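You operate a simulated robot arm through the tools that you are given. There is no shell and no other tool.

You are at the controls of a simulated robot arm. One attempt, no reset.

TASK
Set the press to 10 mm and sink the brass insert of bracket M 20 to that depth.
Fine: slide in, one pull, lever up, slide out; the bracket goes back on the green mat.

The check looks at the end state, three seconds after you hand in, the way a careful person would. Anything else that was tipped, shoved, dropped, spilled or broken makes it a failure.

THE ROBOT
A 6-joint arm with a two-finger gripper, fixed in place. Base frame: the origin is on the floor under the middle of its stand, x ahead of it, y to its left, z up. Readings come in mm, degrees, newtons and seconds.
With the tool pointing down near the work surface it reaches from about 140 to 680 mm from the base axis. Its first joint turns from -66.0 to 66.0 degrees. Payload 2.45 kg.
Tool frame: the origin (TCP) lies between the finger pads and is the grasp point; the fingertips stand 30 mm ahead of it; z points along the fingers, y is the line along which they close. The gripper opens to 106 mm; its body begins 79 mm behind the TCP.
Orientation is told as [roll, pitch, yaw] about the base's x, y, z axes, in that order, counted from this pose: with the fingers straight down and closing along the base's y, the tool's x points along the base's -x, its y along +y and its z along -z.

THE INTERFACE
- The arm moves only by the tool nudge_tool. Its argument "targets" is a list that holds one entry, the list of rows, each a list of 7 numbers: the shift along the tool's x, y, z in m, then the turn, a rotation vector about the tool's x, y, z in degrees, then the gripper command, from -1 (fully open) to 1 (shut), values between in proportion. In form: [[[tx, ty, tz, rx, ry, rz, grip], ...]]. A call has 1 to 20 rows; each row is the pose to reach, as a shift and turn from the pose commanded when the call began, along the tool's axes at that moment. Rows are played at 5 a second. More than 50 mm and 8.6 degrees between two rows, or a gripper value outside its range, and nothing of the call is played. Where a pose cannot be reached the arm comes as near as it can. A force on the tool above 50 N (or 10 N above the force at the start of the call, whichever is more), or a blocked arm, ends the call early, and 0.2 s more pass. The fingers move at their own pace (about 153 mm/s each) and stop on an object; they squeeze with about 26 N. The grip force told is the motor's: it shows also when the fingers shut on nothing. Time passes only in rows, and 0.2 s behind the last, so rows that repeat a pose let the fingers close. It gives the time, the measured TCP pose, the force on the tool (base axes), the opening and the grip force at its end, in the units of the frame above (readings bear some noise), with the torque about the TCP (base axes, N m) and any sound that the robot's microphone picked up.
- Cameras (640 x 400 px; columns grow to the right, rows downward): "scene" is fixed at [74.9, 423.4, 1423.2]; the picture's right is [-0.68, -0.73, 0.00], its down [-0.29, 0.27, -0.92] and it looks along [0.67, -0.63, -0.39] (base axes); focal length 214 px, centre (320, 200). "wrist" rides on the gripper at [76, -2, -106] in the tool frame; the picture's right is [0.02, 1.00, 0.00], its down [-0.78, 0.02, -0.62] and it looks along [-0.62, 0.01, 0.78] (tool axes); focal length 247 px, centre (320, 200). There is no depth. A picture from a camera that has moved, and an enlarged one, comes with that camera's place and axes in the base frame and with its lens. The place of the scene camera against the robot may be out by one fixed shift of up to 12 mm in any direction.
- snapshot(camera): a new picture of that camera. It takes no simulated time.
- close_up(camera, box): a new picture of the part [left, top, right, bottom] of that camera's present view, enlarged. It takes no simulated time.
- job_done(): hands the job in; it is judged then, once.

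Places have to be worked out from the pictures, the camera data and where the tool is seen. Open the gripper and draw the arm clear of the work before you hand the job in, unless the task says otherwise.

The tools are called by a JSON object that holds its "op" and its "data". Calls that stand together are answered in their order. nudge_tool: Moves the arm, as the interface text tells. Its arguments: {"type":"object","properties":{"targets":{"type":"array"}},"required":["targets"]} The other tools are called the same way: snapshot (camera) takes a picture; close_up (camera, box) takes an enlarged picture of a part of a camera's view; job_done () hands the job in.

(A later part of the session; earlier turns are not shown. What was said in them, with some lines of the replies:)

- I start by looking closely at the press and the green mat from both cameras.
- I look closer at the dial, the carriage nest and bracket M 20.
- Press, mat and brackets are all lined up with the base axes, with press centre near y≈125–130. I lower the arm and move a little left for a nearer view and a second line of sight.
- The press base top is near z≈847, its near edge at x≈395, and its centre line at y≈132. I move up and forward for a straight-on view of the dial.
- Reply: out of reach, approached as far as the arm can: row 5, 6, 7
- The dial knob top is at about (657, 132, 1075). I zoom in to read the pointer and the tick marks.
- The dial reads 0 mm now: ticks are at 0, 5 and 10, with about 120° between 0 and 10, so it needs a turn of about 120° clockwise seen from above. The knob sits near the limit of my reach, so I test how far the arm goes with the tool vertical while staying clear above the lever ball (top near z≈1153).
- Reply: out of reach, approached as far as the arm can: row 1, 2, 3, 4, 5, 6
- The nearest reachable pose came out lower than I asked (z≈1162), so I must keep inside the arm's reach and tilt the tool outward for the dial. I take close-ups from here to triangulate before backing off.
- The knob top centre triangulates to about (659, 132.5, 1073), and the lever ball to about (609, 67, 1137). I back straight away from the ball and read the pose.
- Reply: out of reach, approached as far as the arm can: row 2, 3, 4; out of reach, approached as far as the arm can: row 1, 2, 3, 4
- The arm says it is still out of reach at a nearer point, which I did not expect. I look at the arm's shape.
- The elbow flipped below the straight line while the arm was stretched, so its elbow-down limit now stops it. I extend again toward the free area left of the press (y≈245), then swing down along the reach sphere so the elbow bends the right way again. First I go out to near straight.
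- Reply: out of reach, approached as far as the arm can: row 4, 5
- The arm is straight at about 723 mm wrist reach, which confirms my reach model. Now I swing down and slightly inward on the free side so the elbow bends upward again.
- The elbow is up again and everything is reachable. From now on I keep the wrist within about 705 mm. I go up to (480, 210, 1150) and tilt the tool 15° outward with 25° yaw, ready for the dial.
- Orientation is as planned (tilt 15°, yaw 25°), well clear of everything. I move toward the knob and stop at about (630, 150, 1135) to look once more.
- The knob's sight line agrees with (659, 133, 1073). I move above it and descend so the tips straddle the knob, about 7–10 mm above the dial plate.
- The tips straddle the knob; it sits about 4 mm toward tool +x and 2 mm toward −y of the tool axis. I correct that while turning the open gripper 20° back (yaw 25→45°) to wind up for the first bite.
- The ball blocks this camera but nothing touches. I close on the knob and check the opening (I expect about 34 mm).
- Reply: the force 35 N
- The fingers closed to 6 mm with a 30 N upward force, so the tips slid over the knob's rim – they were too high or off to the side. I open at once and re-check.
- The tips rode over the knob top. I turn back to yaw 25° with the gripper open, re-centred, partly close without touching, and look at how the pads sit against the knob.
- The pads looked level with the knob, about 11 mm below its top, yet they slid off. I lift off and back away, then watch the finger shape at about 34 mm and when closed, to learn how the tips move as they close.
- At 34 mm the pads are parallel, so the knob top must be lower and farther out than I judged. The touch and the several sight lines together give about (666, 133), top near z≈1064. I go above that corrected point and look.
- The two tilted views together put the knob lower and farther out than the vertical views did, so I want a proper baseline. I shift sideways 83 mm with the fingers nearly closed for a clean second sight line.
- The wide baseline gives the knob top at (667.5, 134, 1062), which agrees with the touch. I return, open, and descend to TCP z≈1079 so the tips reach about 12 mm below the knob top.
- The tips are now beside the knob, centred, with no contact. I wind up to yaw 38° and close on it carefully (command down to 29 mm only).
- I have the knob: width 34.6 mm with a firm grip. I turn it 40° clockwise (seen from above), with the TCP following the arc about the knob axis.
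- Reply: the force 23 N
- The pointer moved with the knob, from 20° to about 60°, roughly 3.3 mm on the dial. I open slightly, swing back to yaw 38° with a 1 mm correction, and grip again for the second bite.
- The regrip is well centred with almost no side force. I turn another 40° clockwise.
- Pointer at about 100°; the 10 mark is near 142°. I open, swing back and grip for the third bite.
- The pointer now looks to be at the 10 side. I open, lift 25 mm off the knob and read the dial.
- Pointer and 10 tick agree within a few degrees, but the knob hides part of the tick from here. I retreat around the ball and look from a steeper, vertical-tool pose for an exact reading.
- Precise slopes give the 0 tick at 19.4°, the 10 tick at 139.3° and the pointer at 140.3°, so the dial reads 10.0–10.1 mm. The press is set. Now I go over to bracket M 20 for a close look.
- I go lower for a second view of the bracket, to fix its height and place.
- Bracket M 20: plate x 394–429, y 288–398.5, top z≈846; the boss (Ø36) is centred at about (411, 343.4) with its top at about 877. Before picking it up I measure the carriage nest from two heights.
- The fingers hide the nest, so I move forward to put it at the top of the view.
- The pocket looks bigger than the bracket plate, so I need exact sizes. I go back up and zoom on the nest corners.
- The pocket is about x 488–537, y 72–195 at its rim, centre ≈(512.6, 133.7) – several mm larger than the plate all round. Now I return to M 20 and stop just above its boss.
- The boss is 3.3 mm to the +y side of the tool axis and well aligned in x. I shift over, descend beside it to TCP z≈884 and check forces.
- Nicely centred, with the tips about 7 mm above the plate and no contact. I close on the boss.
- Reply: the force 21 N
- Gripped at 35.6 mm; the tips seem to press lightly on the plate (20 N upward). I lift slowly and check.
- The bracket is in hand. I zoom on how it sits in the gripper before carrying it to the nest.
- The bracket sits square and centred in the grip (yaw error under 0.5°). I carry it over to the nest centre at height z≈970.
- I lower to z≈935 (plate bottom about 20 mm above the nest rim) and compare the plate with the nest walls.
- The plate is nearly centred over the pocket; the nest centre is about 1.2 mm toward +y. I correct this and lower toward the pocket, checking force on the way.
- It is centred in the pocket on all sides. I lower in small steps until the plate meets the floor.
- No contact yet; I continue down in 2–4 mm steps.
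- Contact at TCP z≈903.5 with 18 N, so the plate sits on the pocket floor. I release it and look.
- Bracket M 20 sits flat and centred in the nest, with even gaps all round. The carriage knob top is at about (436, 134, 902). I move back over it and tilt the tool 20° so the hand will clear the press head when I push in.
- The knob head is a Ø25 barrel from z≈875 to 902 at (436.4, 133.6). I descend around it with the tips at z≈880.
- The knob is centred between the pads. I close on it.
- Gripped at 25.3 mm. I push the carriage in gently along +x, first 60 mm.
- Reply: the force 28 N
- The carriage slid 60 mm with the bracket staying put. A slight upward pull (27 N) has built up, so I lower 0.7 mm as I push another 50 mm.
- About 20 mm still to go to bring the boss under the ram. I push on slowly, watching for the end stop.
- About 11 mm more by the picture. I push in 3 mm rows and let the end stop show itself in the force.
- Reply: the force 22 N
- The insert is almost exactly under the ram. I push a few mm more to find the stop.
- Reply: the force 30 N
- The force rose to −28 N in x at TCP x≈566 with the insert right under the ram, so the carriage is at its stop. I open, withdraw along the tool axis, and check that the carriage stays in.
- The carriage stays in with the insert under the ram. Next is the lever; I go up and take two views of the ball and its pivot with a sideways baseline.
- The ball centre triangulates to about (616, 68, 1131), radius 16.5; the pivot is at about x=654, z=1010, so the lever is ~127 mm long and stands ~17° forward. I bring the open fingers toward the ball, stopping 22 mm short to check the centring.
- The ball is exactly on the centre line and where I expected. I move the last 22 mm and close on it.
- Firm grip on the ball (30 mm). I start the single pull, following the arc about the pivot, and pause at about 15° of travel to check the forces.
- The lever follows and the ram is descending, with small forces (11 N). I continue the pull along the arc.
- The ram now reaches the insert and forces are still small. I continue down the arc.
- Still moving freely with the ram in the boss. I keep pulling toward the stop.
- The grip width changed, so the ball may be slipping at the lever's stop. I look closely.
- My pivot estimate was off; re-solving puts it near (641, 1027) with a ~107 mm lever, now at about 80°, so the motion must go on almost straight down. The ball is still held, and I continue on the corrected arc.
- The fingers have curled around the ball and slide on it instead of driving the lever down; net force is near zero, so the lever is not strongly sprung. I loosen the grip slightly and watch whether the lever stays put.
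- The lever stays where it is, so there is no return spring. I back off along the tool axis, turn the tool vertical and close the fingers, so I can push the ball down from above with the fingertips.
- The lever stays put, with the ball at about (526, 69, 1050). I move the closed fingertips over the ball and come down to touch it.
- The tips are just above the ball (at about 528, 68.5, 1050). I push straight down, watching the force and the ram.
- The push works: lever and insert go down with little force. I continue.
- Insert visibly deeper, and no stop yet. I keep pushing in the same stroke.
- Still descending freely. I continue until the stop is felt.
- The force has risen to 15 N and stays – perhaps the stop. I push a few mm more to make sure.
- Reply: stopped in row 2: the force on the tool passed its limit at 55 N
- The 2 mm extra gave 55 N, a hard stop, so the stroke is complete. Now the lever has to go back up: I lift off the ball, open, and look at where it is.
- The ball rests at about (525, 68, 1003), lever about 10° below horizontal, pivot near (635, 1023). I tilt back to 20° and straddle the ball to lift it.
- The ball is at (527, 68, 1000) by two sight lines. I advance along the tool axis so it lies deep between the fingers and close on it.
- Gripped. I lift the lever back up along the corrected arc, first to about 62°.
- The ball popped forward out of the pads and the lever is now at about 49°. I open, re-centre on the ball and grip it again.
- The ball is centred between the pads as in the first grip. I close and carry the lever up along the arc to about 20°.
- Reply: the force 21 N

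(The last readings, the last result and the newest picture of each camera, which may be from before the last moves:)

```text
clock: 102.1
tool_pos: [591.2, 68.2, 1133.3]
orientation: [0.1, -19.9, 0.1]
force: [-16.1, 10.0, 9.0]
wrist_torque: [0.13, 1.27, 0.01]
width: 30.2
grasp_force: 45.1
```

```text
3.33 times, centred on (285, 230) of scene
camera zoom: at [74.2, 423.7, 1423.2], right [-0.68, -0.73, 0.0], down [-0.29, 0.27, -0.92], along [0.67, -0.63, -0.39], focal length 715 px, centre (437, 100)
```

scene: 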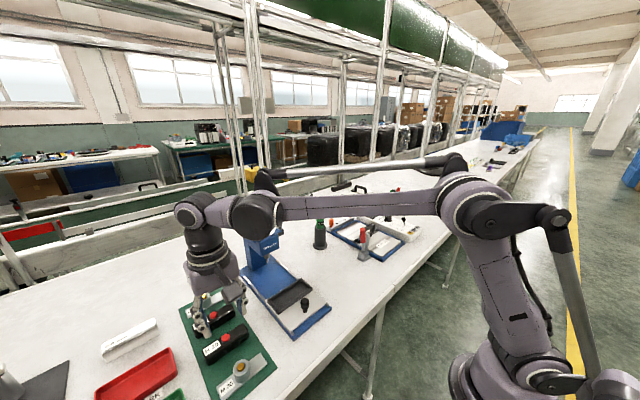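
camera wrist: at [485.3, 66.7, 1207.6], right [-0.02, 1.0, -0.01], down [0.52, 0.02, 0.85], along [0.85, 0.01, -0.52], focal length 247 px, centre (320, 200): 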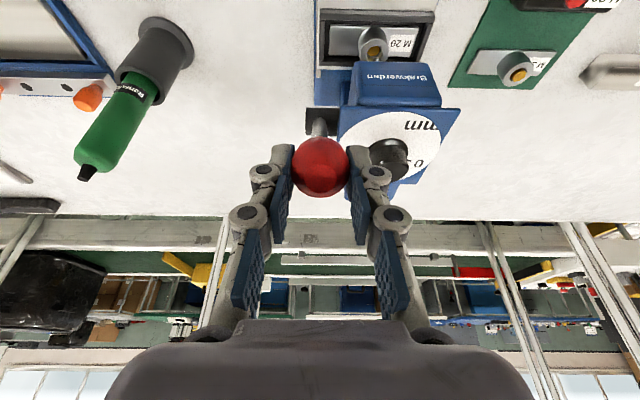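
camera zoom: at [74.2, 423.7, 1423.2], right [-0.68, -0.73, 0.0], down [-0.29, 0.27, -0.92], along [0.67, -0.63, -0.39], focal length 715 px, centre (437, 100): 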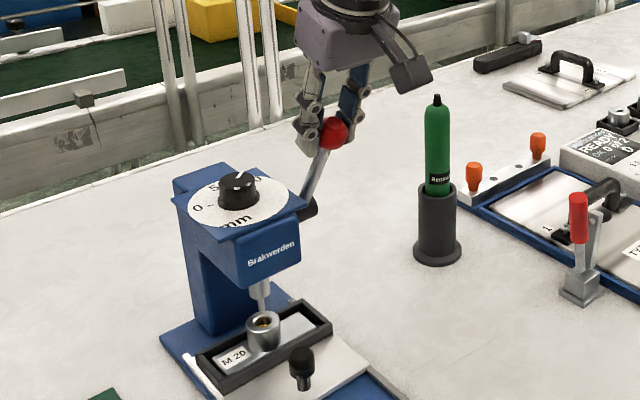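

Lever at about 22°, ram clear of the boss and the insert deep inside it. I finish the last stretch to the original up position.

{"op": "nudge_tool", "data": {"targets": [[[-0.006, 0, -0.0012, 0, 0, 0, 0.6], [-0.012, 0, -0.002, 0, 0, 0, 0.6], [-0.018, 0, -0.0024, 0, 0, 0, 0.6], [-0.023, 0, -0.0025, 0, 0, 0, 0.6], [-0.023, 0, -0.0025, 0, 0, 0, 0.6]]]}}

{"op": "snapshot", "data": {"camera": "wrist"}}

{"op": "close_up", "data": {"camera": "scene", "box": [240, 170, 330, 290]}}

```text
clock: 103.3
tool_pos: [614.6, 68.7, 1144.3]
orientation: [0.1, -20.0, 0.0]
force: [-7.2, 10.5, -11.3]
wrist_torque: [0.14, 1.34, -0.03]
width: 30.1
grasp_force: 45.4
```

```text
taken
camera wrist: at [506.9, 66.8, 1217.4], right [-0.02, 1.0, -0.01], down [0.52, 0.02, 0.85], along [0.85, 0.01, -0.52], focal length 247 px, centre (320, 200)
```

wrist: 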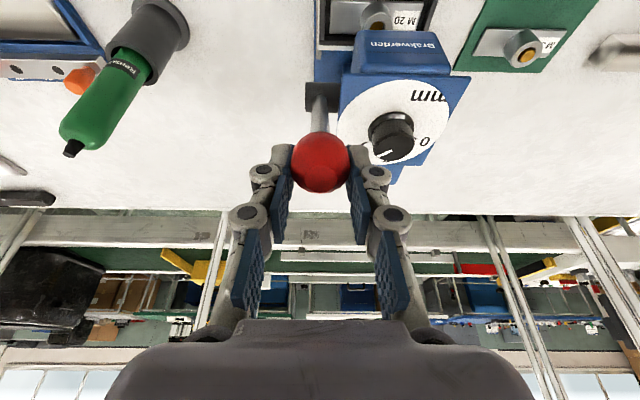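

```text
3.33 times, centred on (285, 230) of scene
camera zoom: at [74.9, 423.7, 1423.1], right [-0.68, -0.73, 0.0], down [-0.29, 0.27, -0.92], along [0.67, -0.63, -0.39], focal length 715 px, centre (437, 100)
```

zoom: 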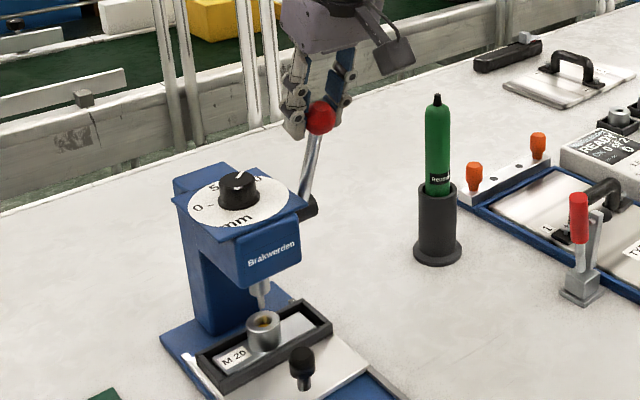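

The ball is within about 2 mm of its original place in the scene picture. I push a few mm more to seat the lever fully up.

{"op": "nudge_tool", "data": {"targets": [[[-0.002, 0, 0.0, 0, 0, 0, 0.6], [-0.004, 0, 0.0, 0, 0, 0, 0.6], [-0.006, 0, 0.0003, 0, 0, 0, 0.6], [-0.006, 0, 0.0003, 0, 0, 0, 0.6]]]}}

{"op": "close_up", "data": {"camera": "scene", "box": [230, 190, 310, 260]}}

```text
clock: 104.3
tool_pos: [618.4, 69.3, 1145.6]
orientation: [0.0, -19.8, 0.1]
force: [-19.9, 9.3, -14.6]
wrist_torque: [0.11, -0.2, -0.03]
width: 29.8
grasp_force: 44.5
```

```text
5.71 times, centred on (270, 225) of scene
camera zoom: at [74.5, 423.7, 1423.2], right [-0.68, -0.73, 0.0], down [-0.29, 0.27, -0.92], along [0.67, -0.63, -0.39], focal length 1226 px, centre (606, 57)
```

zoom: 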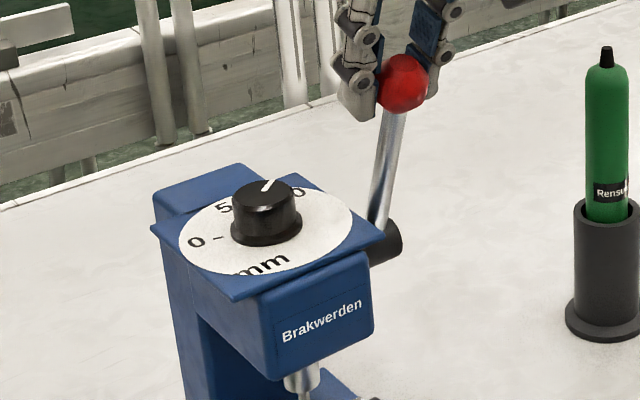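

The ball is back at its original spot and the stop is felt. I release, withdraw straight back, and go to the pose in front of the carriage knob.

{"op": "nudge_tool", "data": {"targets": [[[0, 0, 0, 0, 0, 0, -0.1], [0, 0, 0, 0, 0, 0, -0.1], [0.033, 0, -0.012, 0, 0, 0, -0.1], [0.0658, 0, -0.0239, 0, 0, 0, -0.1], [0.0964, 0.0167, 0.0034, 0, 0, 0, -0.1], [0.1269, 0.0334, 0.0308, 0, 0, 0, -0.1], [0.1575, 0.05, 0.0581, 0, 0, 0, -0.1], [0.188, 0.0667, 0.0855, 0, 0, 0, -0.1], [0.188, 0.0667, 0.0855, 0, 0, 0, -0.1]]]}}

{"op": "snapshot", "data": {"camera": "wrist"}}

{"op": "close_up", "data": {"camera": "scene", "box": [230, 180, 330, 300]}}

{"op": "close_up", "data": {"camera": "scene", "box": [250, 245, 290, 285]}}

```text
clock: 106.3
tool_pos: [472.4, 135.2, 999.5]
orientation: [-0.1, -20.0, 0.0]
force: [0.0, 0.3, 0.6]
wrist_torque: [0.03, -0.02, 0.01]
width: 58.1
grasp_force: 0.0
```

```text
taken
camera wrist: at [364.2, 133.5, 1073.9], right [-0.02, 1.0, -0.01], down [0.52, 0.02, 0.85], along [0.85, 0.01, -0.52], focal length 247 px, centre (320, 200)
```

wrist: 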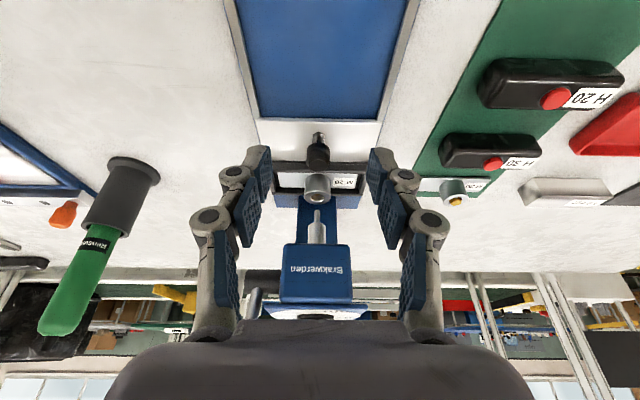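

```text
3.33 times, centred on (280, 240) of scene
camera zoom: at [74.9, 423.4, 1423.2], right [-0.68, -0.73, 0.0], down [-0.29, 0.27, -0.92], along [0.67, -0.63, -0.39], focal length 715 px, centre (453, 67)
```

zoom: 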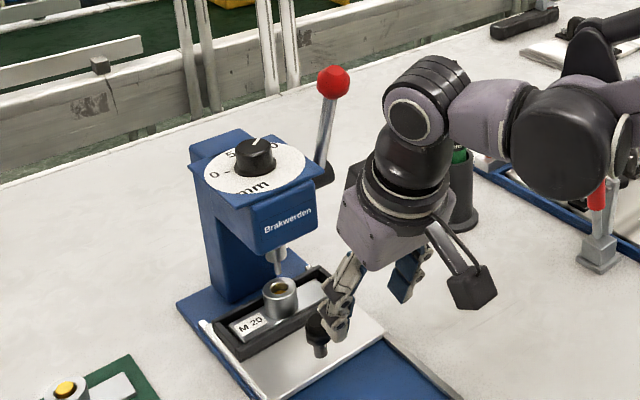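

```text
10.00 times, centred on (270, 265) of scene
camera zoom: at [74.9, 423.4, 1423.2], right [-0.68, -0.73, 0.0], down [-0.29, 0.27, -0.92], along [0.67, -0.63, -0.39], focal length 2145 px, centre (820, -450)
```

zoom: 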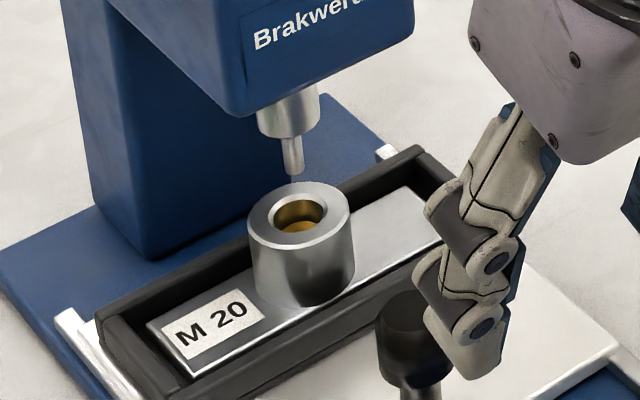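

The lever is up, the ram is clear, and the brass sits deep in the boss. Now I go back to the carriage knob to slide it out.

{"op": "nudge_tool", "data": {"targets": [[[-0.028, -0.0005, 0.03, 0, 0, 0, -0.1], [-0.0565, -0.001, 0.06, 0, 0, 0, -0.1], [-0.0565, -0.001, 0.09, 0, 0, 0, -0.1], [-0.0565, -0.001, 0.1175, 0, 0, 0, -0.1], [-0.0565, -0.001, 0.1175, 0, 0, 0, -0.1]]]}}

{"op": "snapshot", "data": {"camera": "wrist"}}

{"op": "close_up", "data": {"camera": "scene", "box": [230, 210, 330, 300]}}

```text
clock: 107.5
tool_pos: [567.4, 135.0, 910.2]
orientation: [0.1, -20.1, 0.1]
force: [0.2, -0.4, 0.4]
wrist_torque: [0.0, -0.02, -0.02]
width: 58.2
grasp_force: 0.1
```

```text
taken
camera wrist: at [459.4, 132.0, 983.2], right [-0.02, 1.0, -0.01], down [0.52, 0.02, 0.85], along [0.85, 0.01, -0.52], focal length 247 px, centre (320, 200)
```

wrist: 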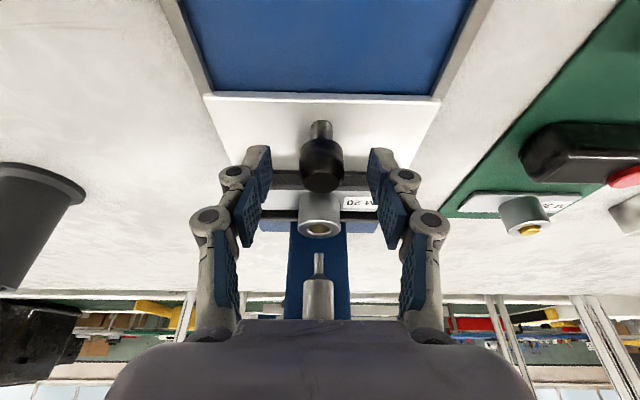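

```text
4.44 times, centred on (280, 255) of scene
camera zoom: at [74.9, 423.4, 1423.2], right [-0.68, -0.73, 0.0], down [-0.29, 0.27, -0.92], along [0.67, -0.63, -0.39], focal length 953 px, centre (498, -44)
```

zoom: 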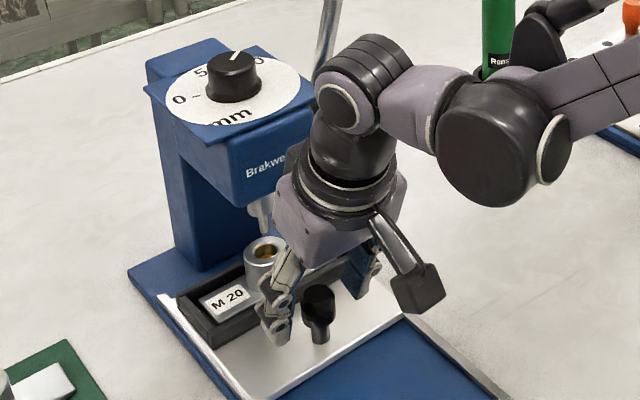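

Well centred on the knob. I close and pull the carriage out gently, first 60 mm.

{"op": "nudge_tool", "data": {"targets": [[[0, 0, 0, 0, 0, 0, 0.7], [0, 0, 0, 0, 0, 0, 0.7], [0, 0, 0, 0, 0, 0, 0.7], [0.0047, 0, -0.0017, 0, 0, 0, 0.7], [0.0141, 0, -0.0051, 0, 0, 0, 0.7], [0.0235, 0, -0.0086, 0, 0, 0, 0.7], [0.0329, 0, -0.012, 0, 0, 0, 0.7], [0.0423, 0, -0.0154, 0, 0, 0, 0.7], [0.0517, 0, -0.0188, 0, 0, 0, 0.7], [0.0564, 0, -0.0205, 0, 0, 0, 0.7], [0.0564, 0, -0.0205, 0, 0, 0, 0.7]]]}}

{"op": "close_up", "data": {"camera": "scene", "box": [230, 210, 350, 330]}}

```text
clock: 109.9
tool_pos: [506.8, 134.6, 910.3]
orientation: [0.0, -20.3, 0.1]
force: [0.9, 10.5, 25.2]
wrist_torque: [0.34, -0.54, 0.01]
width: 25.2
grasp_force: 45.0
```

```text
3.33 times, centred on (290, 270) of scene
camera zoom: at [74.5, 423.5, 1423.2], right [-0.68, -0.73, 0.0], down [-0.29, 0.27, -0.92], along [0.67, -0.63, -0.39], focal length 715 px, centre (420, -33)
```

zoom: 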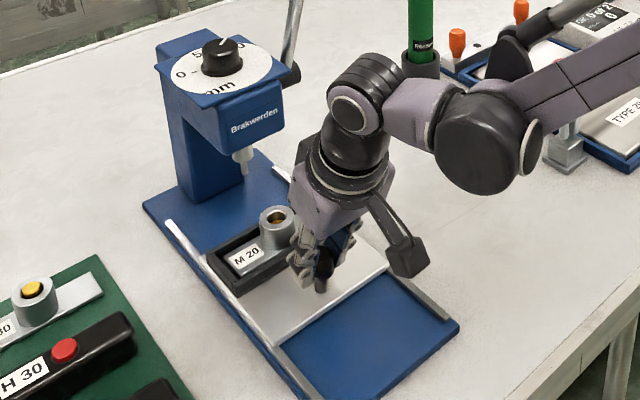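

A slight downward press (25 N) has built up, so I raise 0.6 mm and pull the remaining ~72 mm.

{"op": "nudge_tool", "data": {"targets": [[[-0.0002, 0, -0.0006, 0, 0, 0, 0.7], [0.0092, 0, -0.004, 0, 0, 0, 0.7], [0.0186, 0, -0.0074, 0, 0, 0, 0.7], [0.028, 0, -0.0108, 0, 0, 0, 0.7], [0.0374, 0, -0.0142, 0, 0, 0, 0.7], [0.0468, 0, -0.0177, 0, 0, 0, 0.7], [0.0562, 0, -0.0211, 0, 0, 0, 0.7], [0.0618, 0, -0.0232, 0, 0, 0, 0.7], [0.0665, 0, -0.0249, 0, 0, 0, 0.7], [0.0665, 0, -0.0249, 0, 0, 0, 0.7]]]}}

{"op": "close_up", "data": {"camera": "scene", "box": [230, 220, 350, 340]}}

```text
clock: 112.1
tool_pos: [435.2, 135.4, 910.6]
orientation: [0.1, -20.1, 0.1]
force: [0.4, 15.6, -4.6]
wrist_torque: [0.36, -0.02, 0.04]
width: 25.5
grasp_force: 44.2
```

```text
3.33 times, centred on (290, 280) of scene
camera zoom: at [75.0, 423.8, 1423.1], right [-0.68, -0.73, 0.0], down [-0.29, 0.27, -0.92], along [0.67, -0.63, -0.39], focal length 715 px, centre (420, -67)
```

zoom: 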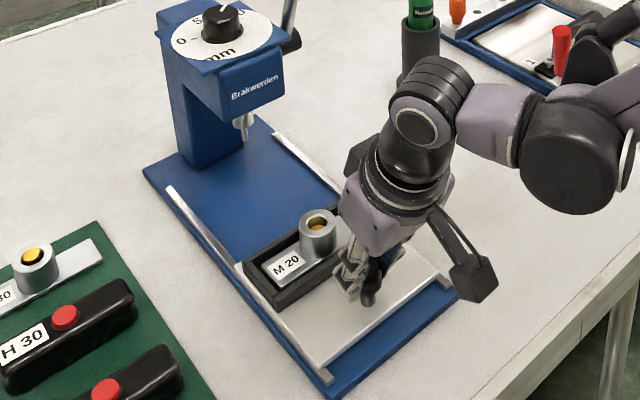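

About 4–5 mm remain to the starting place. I pull on to the outer stop.

{"op": "nudge_tool", "data": {"targets": [[[0.0023, 0, -0.0008, 0, 0, 0, 0.7], [0.0042, 0, -0.0015, 0, 0, 0, 0.7], [0.0056, 0, -0.002, 0, 0, 0, 0.7], [0.0056, 0, -0.002, 0, 0, 0, 0.7]]]}}

{"op": "close_up", "data": {"camera": "scene", "box": [235, 250, 335, 340]}}

```text
clock: 113.1
tool_pos: [431.4, 136.1, 909.7]
orientation: [0.1, -20.3, 0.0]
force: [18.9, 15.5, -21.2]
wrist_torque: [0.38, -0.35, 0.0]
width: 25.1
grasp_force: 44.6
```

```text
4.44 times, centred on (285, 295) of scene
camera zoom: at [75.7, 423.9, 1423.0], right [-0.68, -0.73, 0.0], down [-0.29, 0.27, -0.92], along [0.67, -0.63, -0.39], focal length 953 px, centre (476, -222)
```

zoom: 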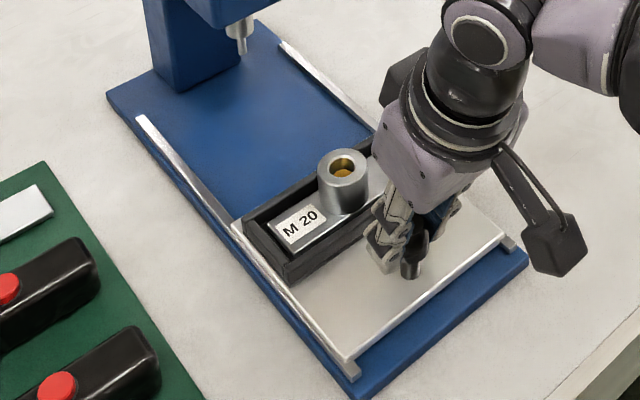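

The carriage is at its outer stop, same place as at the start. I release, back off upward, turn the tool vertical and move over the bracket.

{"op": "nudge_tool", "data": {"targets": [[[0, 0, 0, 0, 0, 0, -0.1], [0, 0, 0, 0, 0, 0, -0.1], [0, 0, -0.03, 0, 0, 0, -0.1], [0, 0, -0.07, 0, 0, 0, -0.1], [0, 0, -0.11, 0, 0, 0, -0.1], [0, 0, -0.11, 0, 6.67, 0, -0.1], [0, 0, -0.11, 0, 13.33, 0, -0.1], [0, 0, -0.11, 0, 20, 0, -0.1], [0, 0, -0.11, 0, 20, 0, -0.1]]]}}

{"op": "snapshot", "data": {"camera": "scene"}}

```text
clock: 115.1
tool_pos: [391.6, 133.2, 1013.6]
orientation: [0.0, 0.0, 0.1]
force: [0.7, 0.2, -0.6]
wrist_torque: [0.02, -0.03, -0.01]
width: 58.3
grasp_force: 0.1
```

```text
taken
```

scene: 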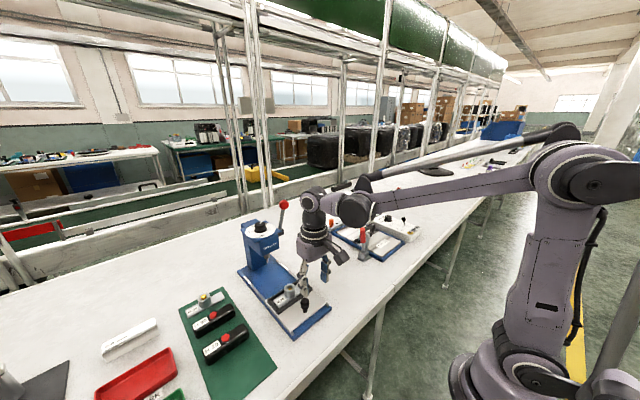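

{"op": "nudge_tool", "data": {"targets": [[[-0.04, 0.0005, 0, 0, 0, 0, -0.1], [-0.08, 0.001, 0, 0, 0, 0, -0.1], [-0.12, 0.0015, 0, 0, 0, 0, -0.1], [-0.12, 0.0015, 0.035, 0, 0, 0, -0.1], [-0.12, 0.0015, 0.06, 0, 0, 0, -0.1], [-0.12, 0.0015, 0.06, 0, 0, 0, -0.1]]]}}

{"op": "close_up", "data": {"camera": "wrist", "box": [220, 60, 420, 220]}}

{"op": "close_up", "data": {"camera": "wrist", "box": [290, 110, 350, 160]}}

```text
clock: 116.5
tool_pos: [512.2, 136.2, 952.4]
orientation: [0.0, -0.1, 0.1]
force: [0.1, -0.5, -0.1]
wrist_torque: [-0.04, -0.03, 0.02]
width: 58.7
grasp_force: 0.1
```

```text
2.50 times, centred on (320, 140) of wrist
camera zoom: at [436.1, 133.8, 1059.2], right [-0.02, 1.0, 0.0], down [0.78, 0.02, 0.62], along [0.62, 0.01, -0.78], focal length 617 px, centre (320, 350)
```

zoom: 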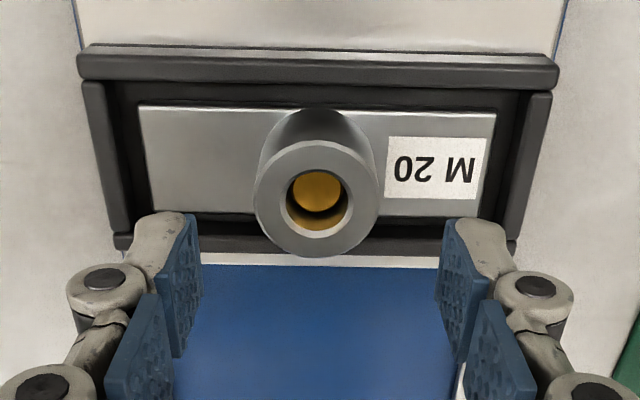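

```text
8.00 times, centred on (320, 135) of wrist
camera zoom: at [436.1, 133.8, 1059.2], right [-0.02, 1.0, 0.0], down [0.78, 0.02, 0.62], along [0.62, 0.01, -0.78], focal length 1976 px, centre (320, 720)
```

zoom: 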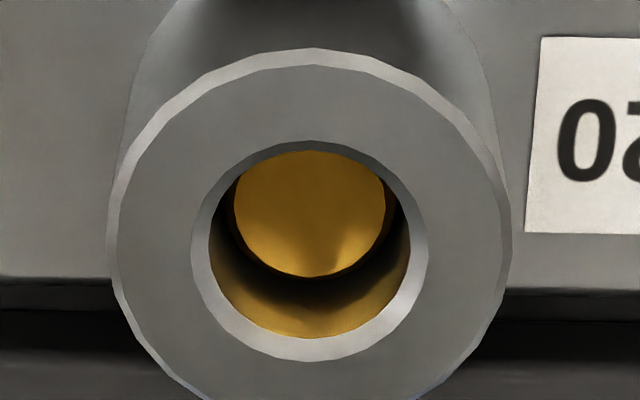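

The brass is now deep in the bore. I zoom in on the bore to judge the depth more exactly.

{"op": "close_up", "data": {"camera": "wrist", "box": [304, 122, 336, 142]}}

{"op": "close_up", "data": {"camera": "scene", "box": [278, 280, 302, 300]}}

```text
16.00 times, centred on (320, 132) of wrist
camera zoom: at [436.1, 133.8, 1059.2], right [-0.02, 1.0, 0.0], down [0.78, 0.02, 0.62], along [0.62, 0.01, -0.78], focal length 3952 px, centre (320, 1288)
```

zoom: 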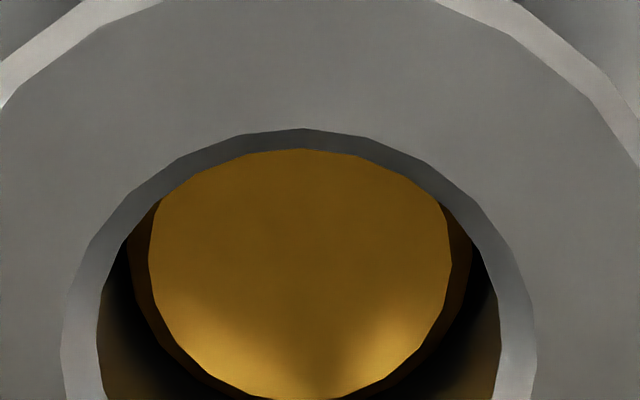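

```text
16.00 times, centred on (290, 290) of scene
camera zoom: at [74.9, 423.4, 1423.2], right [-0.68, -0.73, 0.0], down [-0.29, 0.27, -0.92], along [0.67, -0.63, -0.39], focal length 3432 px, centre (800, -1240)
```

zoom: 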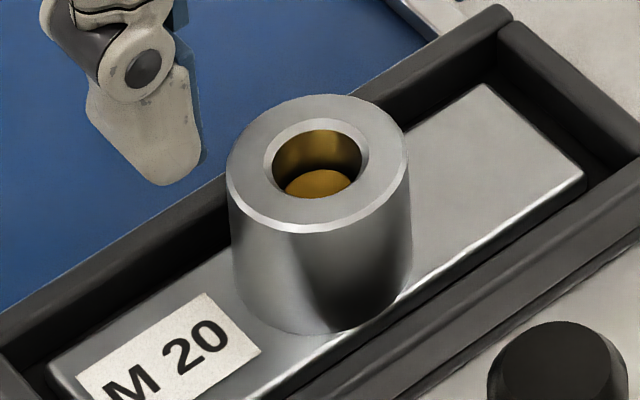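

The depth works out at 9.7 ± 0.6 mm below the boss face, which matches the 10 mm setting at the hard stop. Now I pick the bracket up again, centring on the boss.

{"op": "nudge_tool", "data": {"targets": [[[0.0012, -0.0017, 0.012, 0, 0, 0, -0.1], [0.0012, -0.0017, 0.024, 0, 0, 0, -0.1], [0.0012, -0.0017, 0.036, 0, 0, 0, -0.1], [0.0012, -0.0017, 0.046, 0, 0, 0, -0.1], [0.0012, -0.0017, 0.046, 0, 0, 0, -0.1]]]}}

{"op": "close_up", "data": {"camera": "wrist", "box": [220, 80, 420, 220]}}

```text
clock: 117.7
tool_pos: [510.6, 133.0, 908.7]
orientation: [0.0, -0.1, 0.2]
force: [-0.2, -1.0, 0.3]
wrist_torque: [0.02, 0.02, -0.02]
width: 58.3
grasp_force: 0.0
```

```text
2.86 times, centred on (320, 150) of wrist
camera zoom: at [434.8, 131.6, 1013.3], right [-0.02, 1.0, 0.0], down [0.78, 0.02, 0.62], along [0.62, 0.01, -0.78], focal length 706 px, centre (320, 343)
```

zoom: 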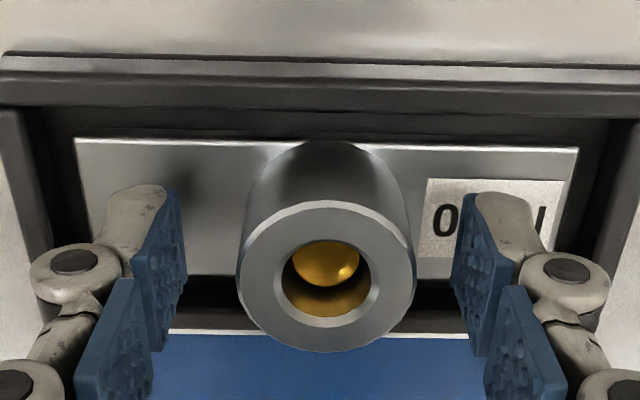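

Centred within 1 mm. I lower 3 mm, close on the boss and lift slowly.

{"op": "nudge_tool", "data": {"targets": [[[0, 0.0008, 0.003, 0, 0, 0, -0.1], [0, 0.0008, 0.003, 0, 0, 0, 0.5], [0, 0.0008, 0.003, 0, 0, 0, 0.5], [0, 0.0008, 0.003, 0, 0, 0, 0.5], [0, 0.0008, -0.002, 0, 0, 0, 0.5], [0, 0.0008, -0.012, 0, 0, 0, 0.5], [0, 0.0008, -0.032, 0, 0, 0, 0.5], [0, 0.0008, -0.062, 0, 0, 0, 0.5], [0, 0.0008, -0.062, 0, 0, 0, 0.5]]]}}

{"op": "snapshot", "data": {"camera": "wrist"}}

{"op": "close_up", "data": {"camera": "wrist", "box": [220, 110, 420, 230]}}

{"op": "close_up", "data": {"camera": "scene", "box": [240, 230, 340, 330]}}

```text
clock: 119.7
tool_pos: [510.2, 134.7, 970.9]
orientation: [0.1, -0.1, 0.1]
force: [-0.1, 0.0, -1.4]
wrist_torque: [-0.02, 0.03, -0.05]
width: 35.7
grasp_force: 25.6
```

```text
taken
camera wrist: at [434.7, 132.1, 1076.3], right [-0.02, 1.0, 0.0], down [0.78, 0.02, 0.62], along [0.62, 0.01, -0.78], focal length 247 px, centre (320, 200)
```

wrist: 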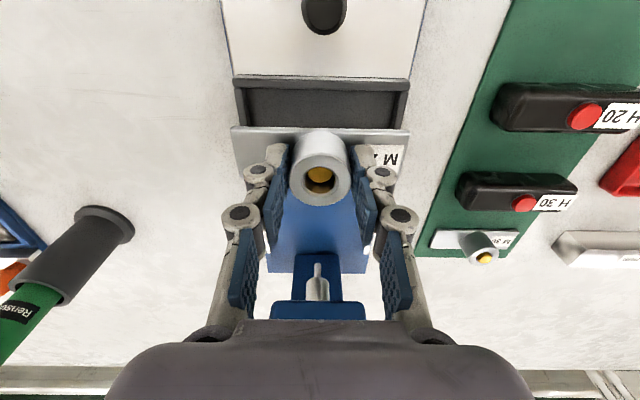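

```text
3.20 times, centred on (320, 170) of wrist
camera zoom: at [434.7, 132.1, 1076.3], right [-0.02, 1.0, 0.0], down [0.78, 0.02, 0.62], along [0.62, 0.01, -0.78], focal length 790 px, centre (320, 296)
```

zoom: 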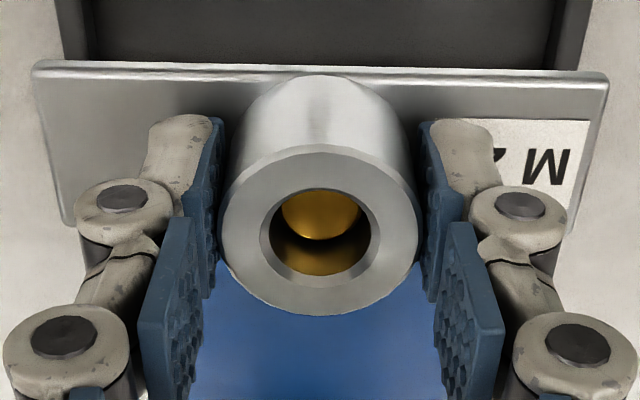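

```text
4.00 times, centred on (290, 280) of scene
camera zoom: at [74.9, 423.4, 1423.2], right [-0.68, -0.73, 0.0], down [-0.29, 0.27, -0.92], along [0.67, -0.63, -0.39], focal length 858 px, centre (440, -120)
```

zoom: 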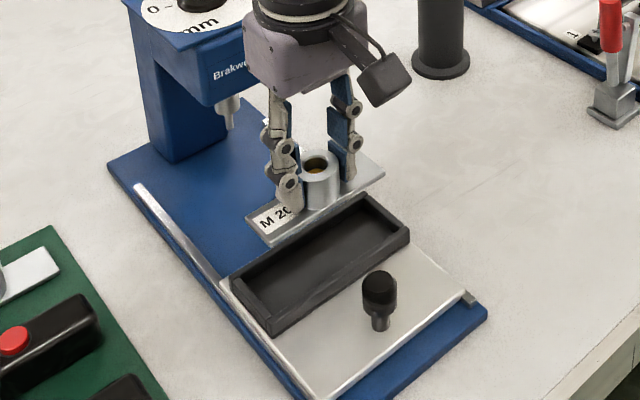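

The bracket is in hand again, straight and centred. I carry it back over its old place on the green mat.

{"op": "nudge_tool", "data": {"targets": [[[0.0167, 0.035, 0, 0, 0, 0, 0.5], [0.0333, 0.07, 0, 0, 0, 0, 0.5], [0.05, 0.105, 0, 0, 0, 0, 0.5], [0.0667, 0.14, 0, 0, 0, 0, 0.5], [0.0833, 0.175, 0, 0, 0, 0, 0.5], [0.1, 0.21, 0, 0, 0, 0, 0.5], [0.1, 0.21, 0.02, 0, 0, 0, 0.5], [0.1, 0.21, 0.02, 0, 0, 0, 0.5]]]}}

{"op": "snapshot", "data": {"camera": "wrist"}}

{"op": "close_up", "data": {"camera": "scene", "box": [170, 260, 300, 390]}}

```text
clock: 121.5
tool_pos: [411.5, 344.8, 948.8]
orientation: [0.0, 0.0, 0.0]
force: [0.3, -0.2, -1.3]
wrist_torque: [0.02, 0.05, 0.0]
width: 35.7
grasp_force: 25.8
```

```text
taken
camera wrist: at [334.3, 342.5, 1055.2], right [-0.02, 1.0, 0.0], down [0.78, 0.02, 0.62], along [0.62, 0.01, -0.78], focal length 247 px, centre (320, 200)
```

wrist: 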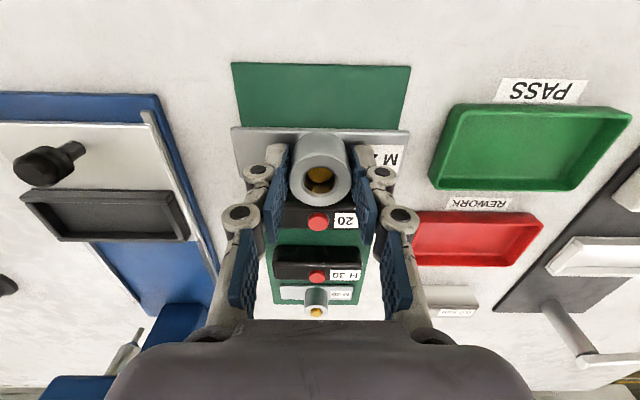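

```text
3.08 times, centred on (235, 325) of scene
camera zoom: at [74.9, 423.4, 1423.2], right [-0.68, -0.73, 0.0], down [-0.29, 0.27, -0.92], along [0.67, -0.63, -0.39], focal length 660 px, centre (582, -185)
```

zoom: 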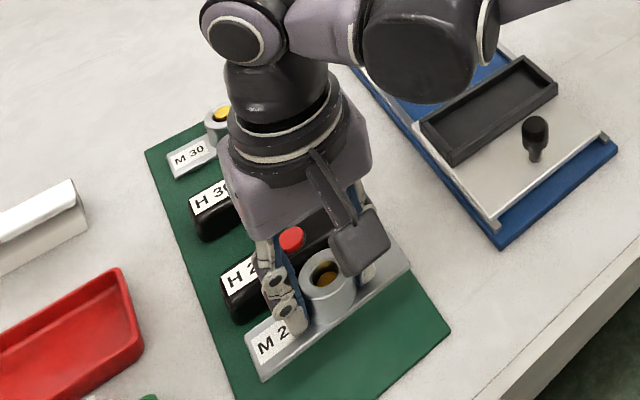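

Directly above its old spot. I lower to a few mm above the mat.

{"op": "nudge_tool", "data": {"targets": [[[0.0005, 0, 0.02, 0, 0, 0, 0.5], [0.0005, 0, 0.04, 0, 0, 0, 0.5], [0.0005, 0, 0.052, 0, 0, 0, 0.5], [0.0005, 0, 0.058, 0, 0, 0, 0.5], [0.0005, 0, 0.058, 0, 0, 0, 0.5]]]}}

{"op": "close_up", "data": {"camera": "scene", "box": [180, 290, 290, 390]}}

```text
clock: 122.7
tool_pos: [409.7, 344.4, 890.7]
orientation: [-0.1, -0.1, 0.1]
force: [-0.6, -0.7, -1.5]
wrist_torque: [0.01, -0.03, -0.03]
width: 35.7
grasp_force: 25.9
```

```text
4.00 times, centred on (235, 340) of scene
camera zoom: at [74.9, 423.4, 1423.2], right [-0.68, -0.73, 0.0], down [-0.29, 0.27, -0.92], along [0.67, -0.63, -0.39], focal length 858 px, centre (660, -360)
```

zoom: 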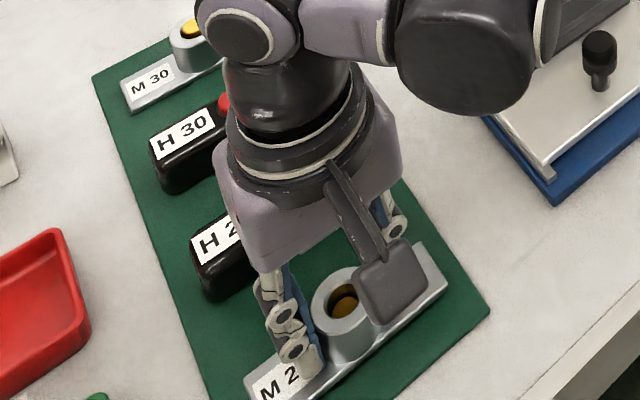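

{"op": "nudge_tool", "data": {"targets": [[[0, 0, 0.002, 0, 0, 0, 0.5], [0, 0, 0.004, 0, 0, 0, 0.5], [0, 0, 0.004, 0, 0, 0, 0.5]]]}}

```text
clock: 123.5
tool_pos: [408.9, 344.2, 887.4]
orientation: [0.1, -0.2, 0.1]
force: [0.4, -1.0, -1.5]
wrist_torque: [-0.01, -0.01, -0.02]
width: 35.5
grasp_force: 26.0
```

No contact at z≈887; I keep lowering in 1–2 mm steps.

{"op": "nudge_tool", "data": {"targets": [[[0, 0, 0.0015, 0, 0, 0, 0.5], [0, 0, 0.003, 0, 0, 0, 0.5], [0, 0, 0.003, 0, 0, 0, 0.5]]]}}

```text
clock: 124.3
tool_pos: [410.6, 345.6, 883.8]
orientation: [-0.1, -0.1, 0.1]
force: [-0.2, 0.6, -2.1]
wrist_torque: [0.04, -0.01, 0.0]
width: 35.8
grasp_force: 25.8
```

{"op": "nudge_tool", "data": {"targets": [[[0, 0, 0.001, 0, 0, 0, 0.5], [0, 0, 0.002, 0, 0, 0, 0.5], [0, 0, 0.002, 0, 0, 0, 0.5]]]}}

```text
clock: 125.1
tool_pos: [409.5, 345.7, 882.6]
orientation: [0.0, 0.0, 0.1]
force: [-0.7, 1.9, 19.8]
wrist_torque: [0.05, 0.01, -0.01]
width: 35.9
grasp_force: 25.9
```

Contact (20 N) at z≈882.6: the bracket is on the mat. I release and lift straight up.

{"op": "nudge_tool", "data": {"targets": [[[0, 0, -0.0005, 0, 0, 0, 0.5], [0, 0, -0.0005, 0, 0, 0, -0.1], [0, 0, -0.0005, 0, 0, 0, -0.1], [0, 0, -0.0005, 0, 0, 0, -0.1], [0, 0, -0.02, 0, 0, 0, -0.1], [0, 0, -0.05, 0, 0, 0, -0.1], [0, 0, -0.09, 0, 0, 0, -0.1], [0, 0, -0.13, 0, 0, 0, -0.1], [0, 0, -0.17, 0, 0, 0, -0.1], [0, 0, -0.17, 0, 0, 0, -0.1]]]}}

{"op": "snapshot", "data": {"camera": "wrist"}}

{"op": "close_up", "data": {"camera": "scene", "box": [170, 260, 300, 400]}}

```text
clock: 127.3
tool_pos: [409.5, 344.0, 1054.2]
orientation: [-0.1, -0.1, 0.2]
force: [-0.2, -0.5, 0.8]
wrist_torque: [0.0, 0.0, -0.01]
width: 58.3
grasp_force: 0.0
```

```text
taken
camera wrist: at [334.5, 341.8, 1159.7], right [-0.02, 1.0, 0.0], down [0.78, 0.02, 0.62], along [0.62, 0.01, -0.78], focal length 247 px, centre (320, 200)
```

wrist: 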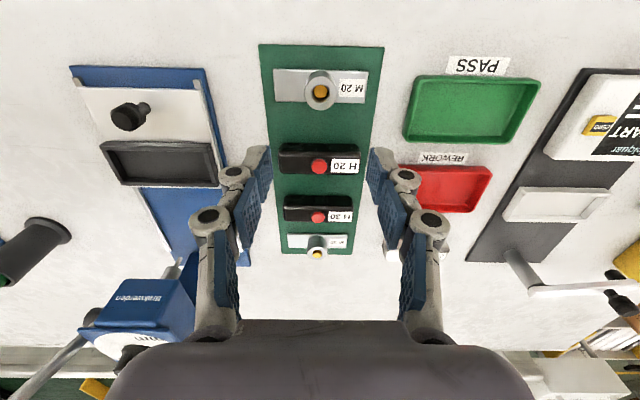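

```text
2.86 times, centred on (235, 330) of scene
camera zoom: at [74.9, 423.4, 1423.2], right [-0.68, -0.73, 0.0], down [-0.29, 0.27, -0.92], along [0.67, -0.63, -0.39], focal length 613 px, centre (563, -171)
```

zoom: 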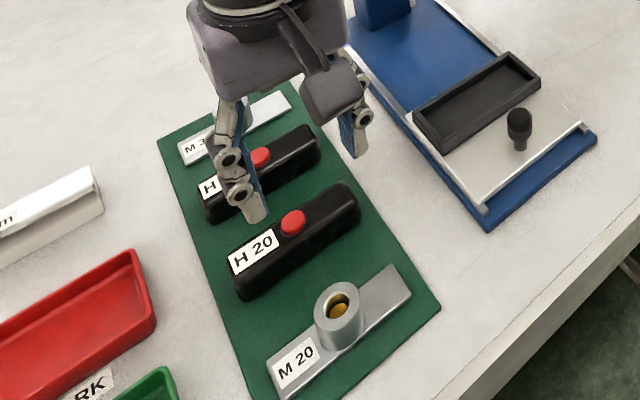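

The bracket lies flat on the mat in its old place. I draw the arm up and back, clear of the work, and check the whole scene.

{"op": "nudge_tool", "data": {"targets": [[[0.01, -0.015, -0.04, 0, 0, 0, -0.1], [0.025, -0.03, -0.08, 0, 0, 0, -0.1], [0.04, -0.05, -0.12, 0, 0, 0, -0.1], [0.055, -0.07, -0.16, 0, 0, 0, -0.1], [0.075, -0.095, -0.195, 0, 0, 0, -0.1], [0.095, -0.12, -0.23, 0, 0, 0, -0.1], [0.115, -0.145, -0.26, 0, 0, 0, -1], [0.13, -0.17, -0.29, 0, 0, 0, -1], [0.13, -0.17, -0.29, 0, 0, 0, -1]]]}}

{"op": "snapshot", "data": {"camera": "scene"}}

{"op": "snapshot", "data": {"camera": "wrist"}}

{"op": "close_up", "data": {"camera": "scene", "box": [170, 190, 340, 400]}}

{"op": "close_up", "data": {"camera": "scene", "box": [228, 355, 260, 385]}}

```text
clock: 129.3
tool_pos: [280.8, 172.6, 1341.5]
orientation: [0.1, -0.1, 0.1]
force: [-0.3, 1.1, 0.4]
wrist_torque: [-0.01, -0.03, -0.02]
width: 106.1
grasp_force: 0.0
```

```text
taken
```

scene: 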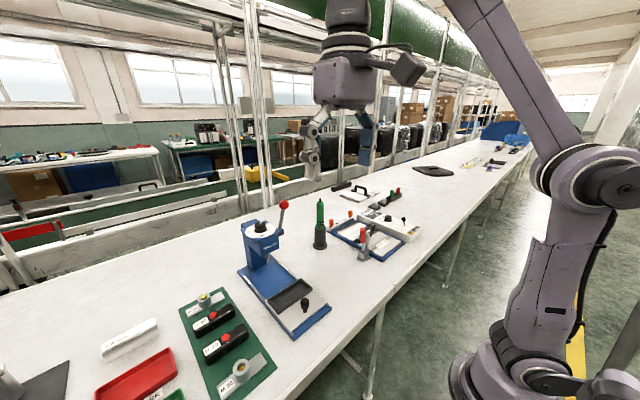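

```text
taken
camera wrist: at [204.5, 170.6, 1448.2], right [-0.02, 1.0, 0.0], down [0.78, 0.02, 0.62], along [0.62, 0.01, -0.78], focal length 247 px, centre (320, 200)
```

wrist: 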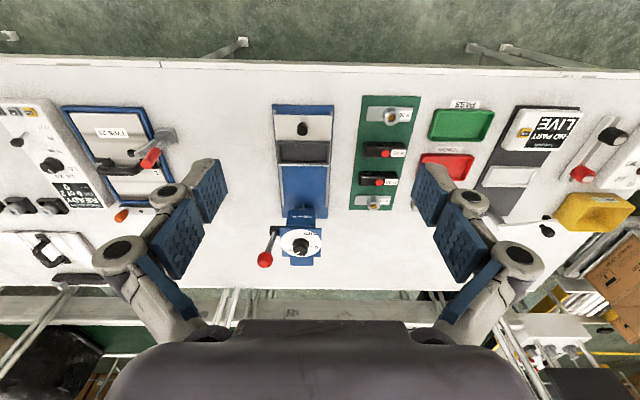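

```text
1.90 times, centred on (255, 295) of scene
camera zoom: at [74.9, 423.3, 1423.2], right [-0.68, -0.73, 0.0], down [-0.29, 0.27, -0.92], along [0.67, -0.63, -0.39], focal length 408 px, centre (444, 19)
```

zoom: 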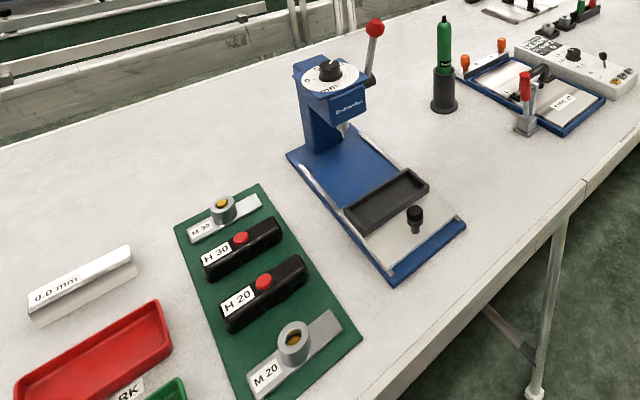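

```text
13.33 times, centred on (244, 370) of scene
camera zoom: at [74.9, 423.3, 1423.2], right [-0.68, -0.73, 0.0], down [-0.29, 0.27, -0.92], along [0.67, -0.63, -0.39], focal length 2860 px, centre (1333, -2067)
```

zoom: 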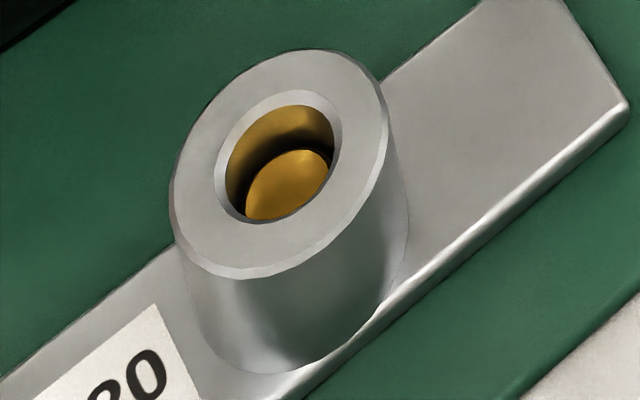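

The end state looks right. M 20 is on the mat with its insert sunk, the dial is at 10, the lever is up and the carriage is out. Every other item is where it started, and the arm is clear with the gripper open, so I hand in.

{"op": "job_done", "data": {}}

```text
The job is handed in.
```

The brass insert in bracket M 20 is pressed in, and the bracket is back in its old place on the green mat. I measured the insert at 9.7 ± 0.6 mm below the boss face. The job is handed in, and I haven't seen the check's result.

- **Dial:** it started at 0 and now reads 10.0–10.1 mm, judged from the pointer and tick angles.
- **Press stroke:** the lever went all the way to its hard stop in one downward stroke. My grip on the ball slipped partway, so I let go briefly. The lever stayed where it was, and I pushed it the rest of the way with closed fingertips.
- **Press now:** the lever is back up and the carriage is out at its stop, both where they started.
- **Other items:** nothing else looks moved in the final pictures.

Two other things happened along the way:
- **Dial knob:** my first try at gripping it slid off and pressed on its top with about 30 N. I saw no shift in the press.
- **Elbow flip:** the arm's elbow also flipped once while stretched out. I brought it back without touching anything on the table.
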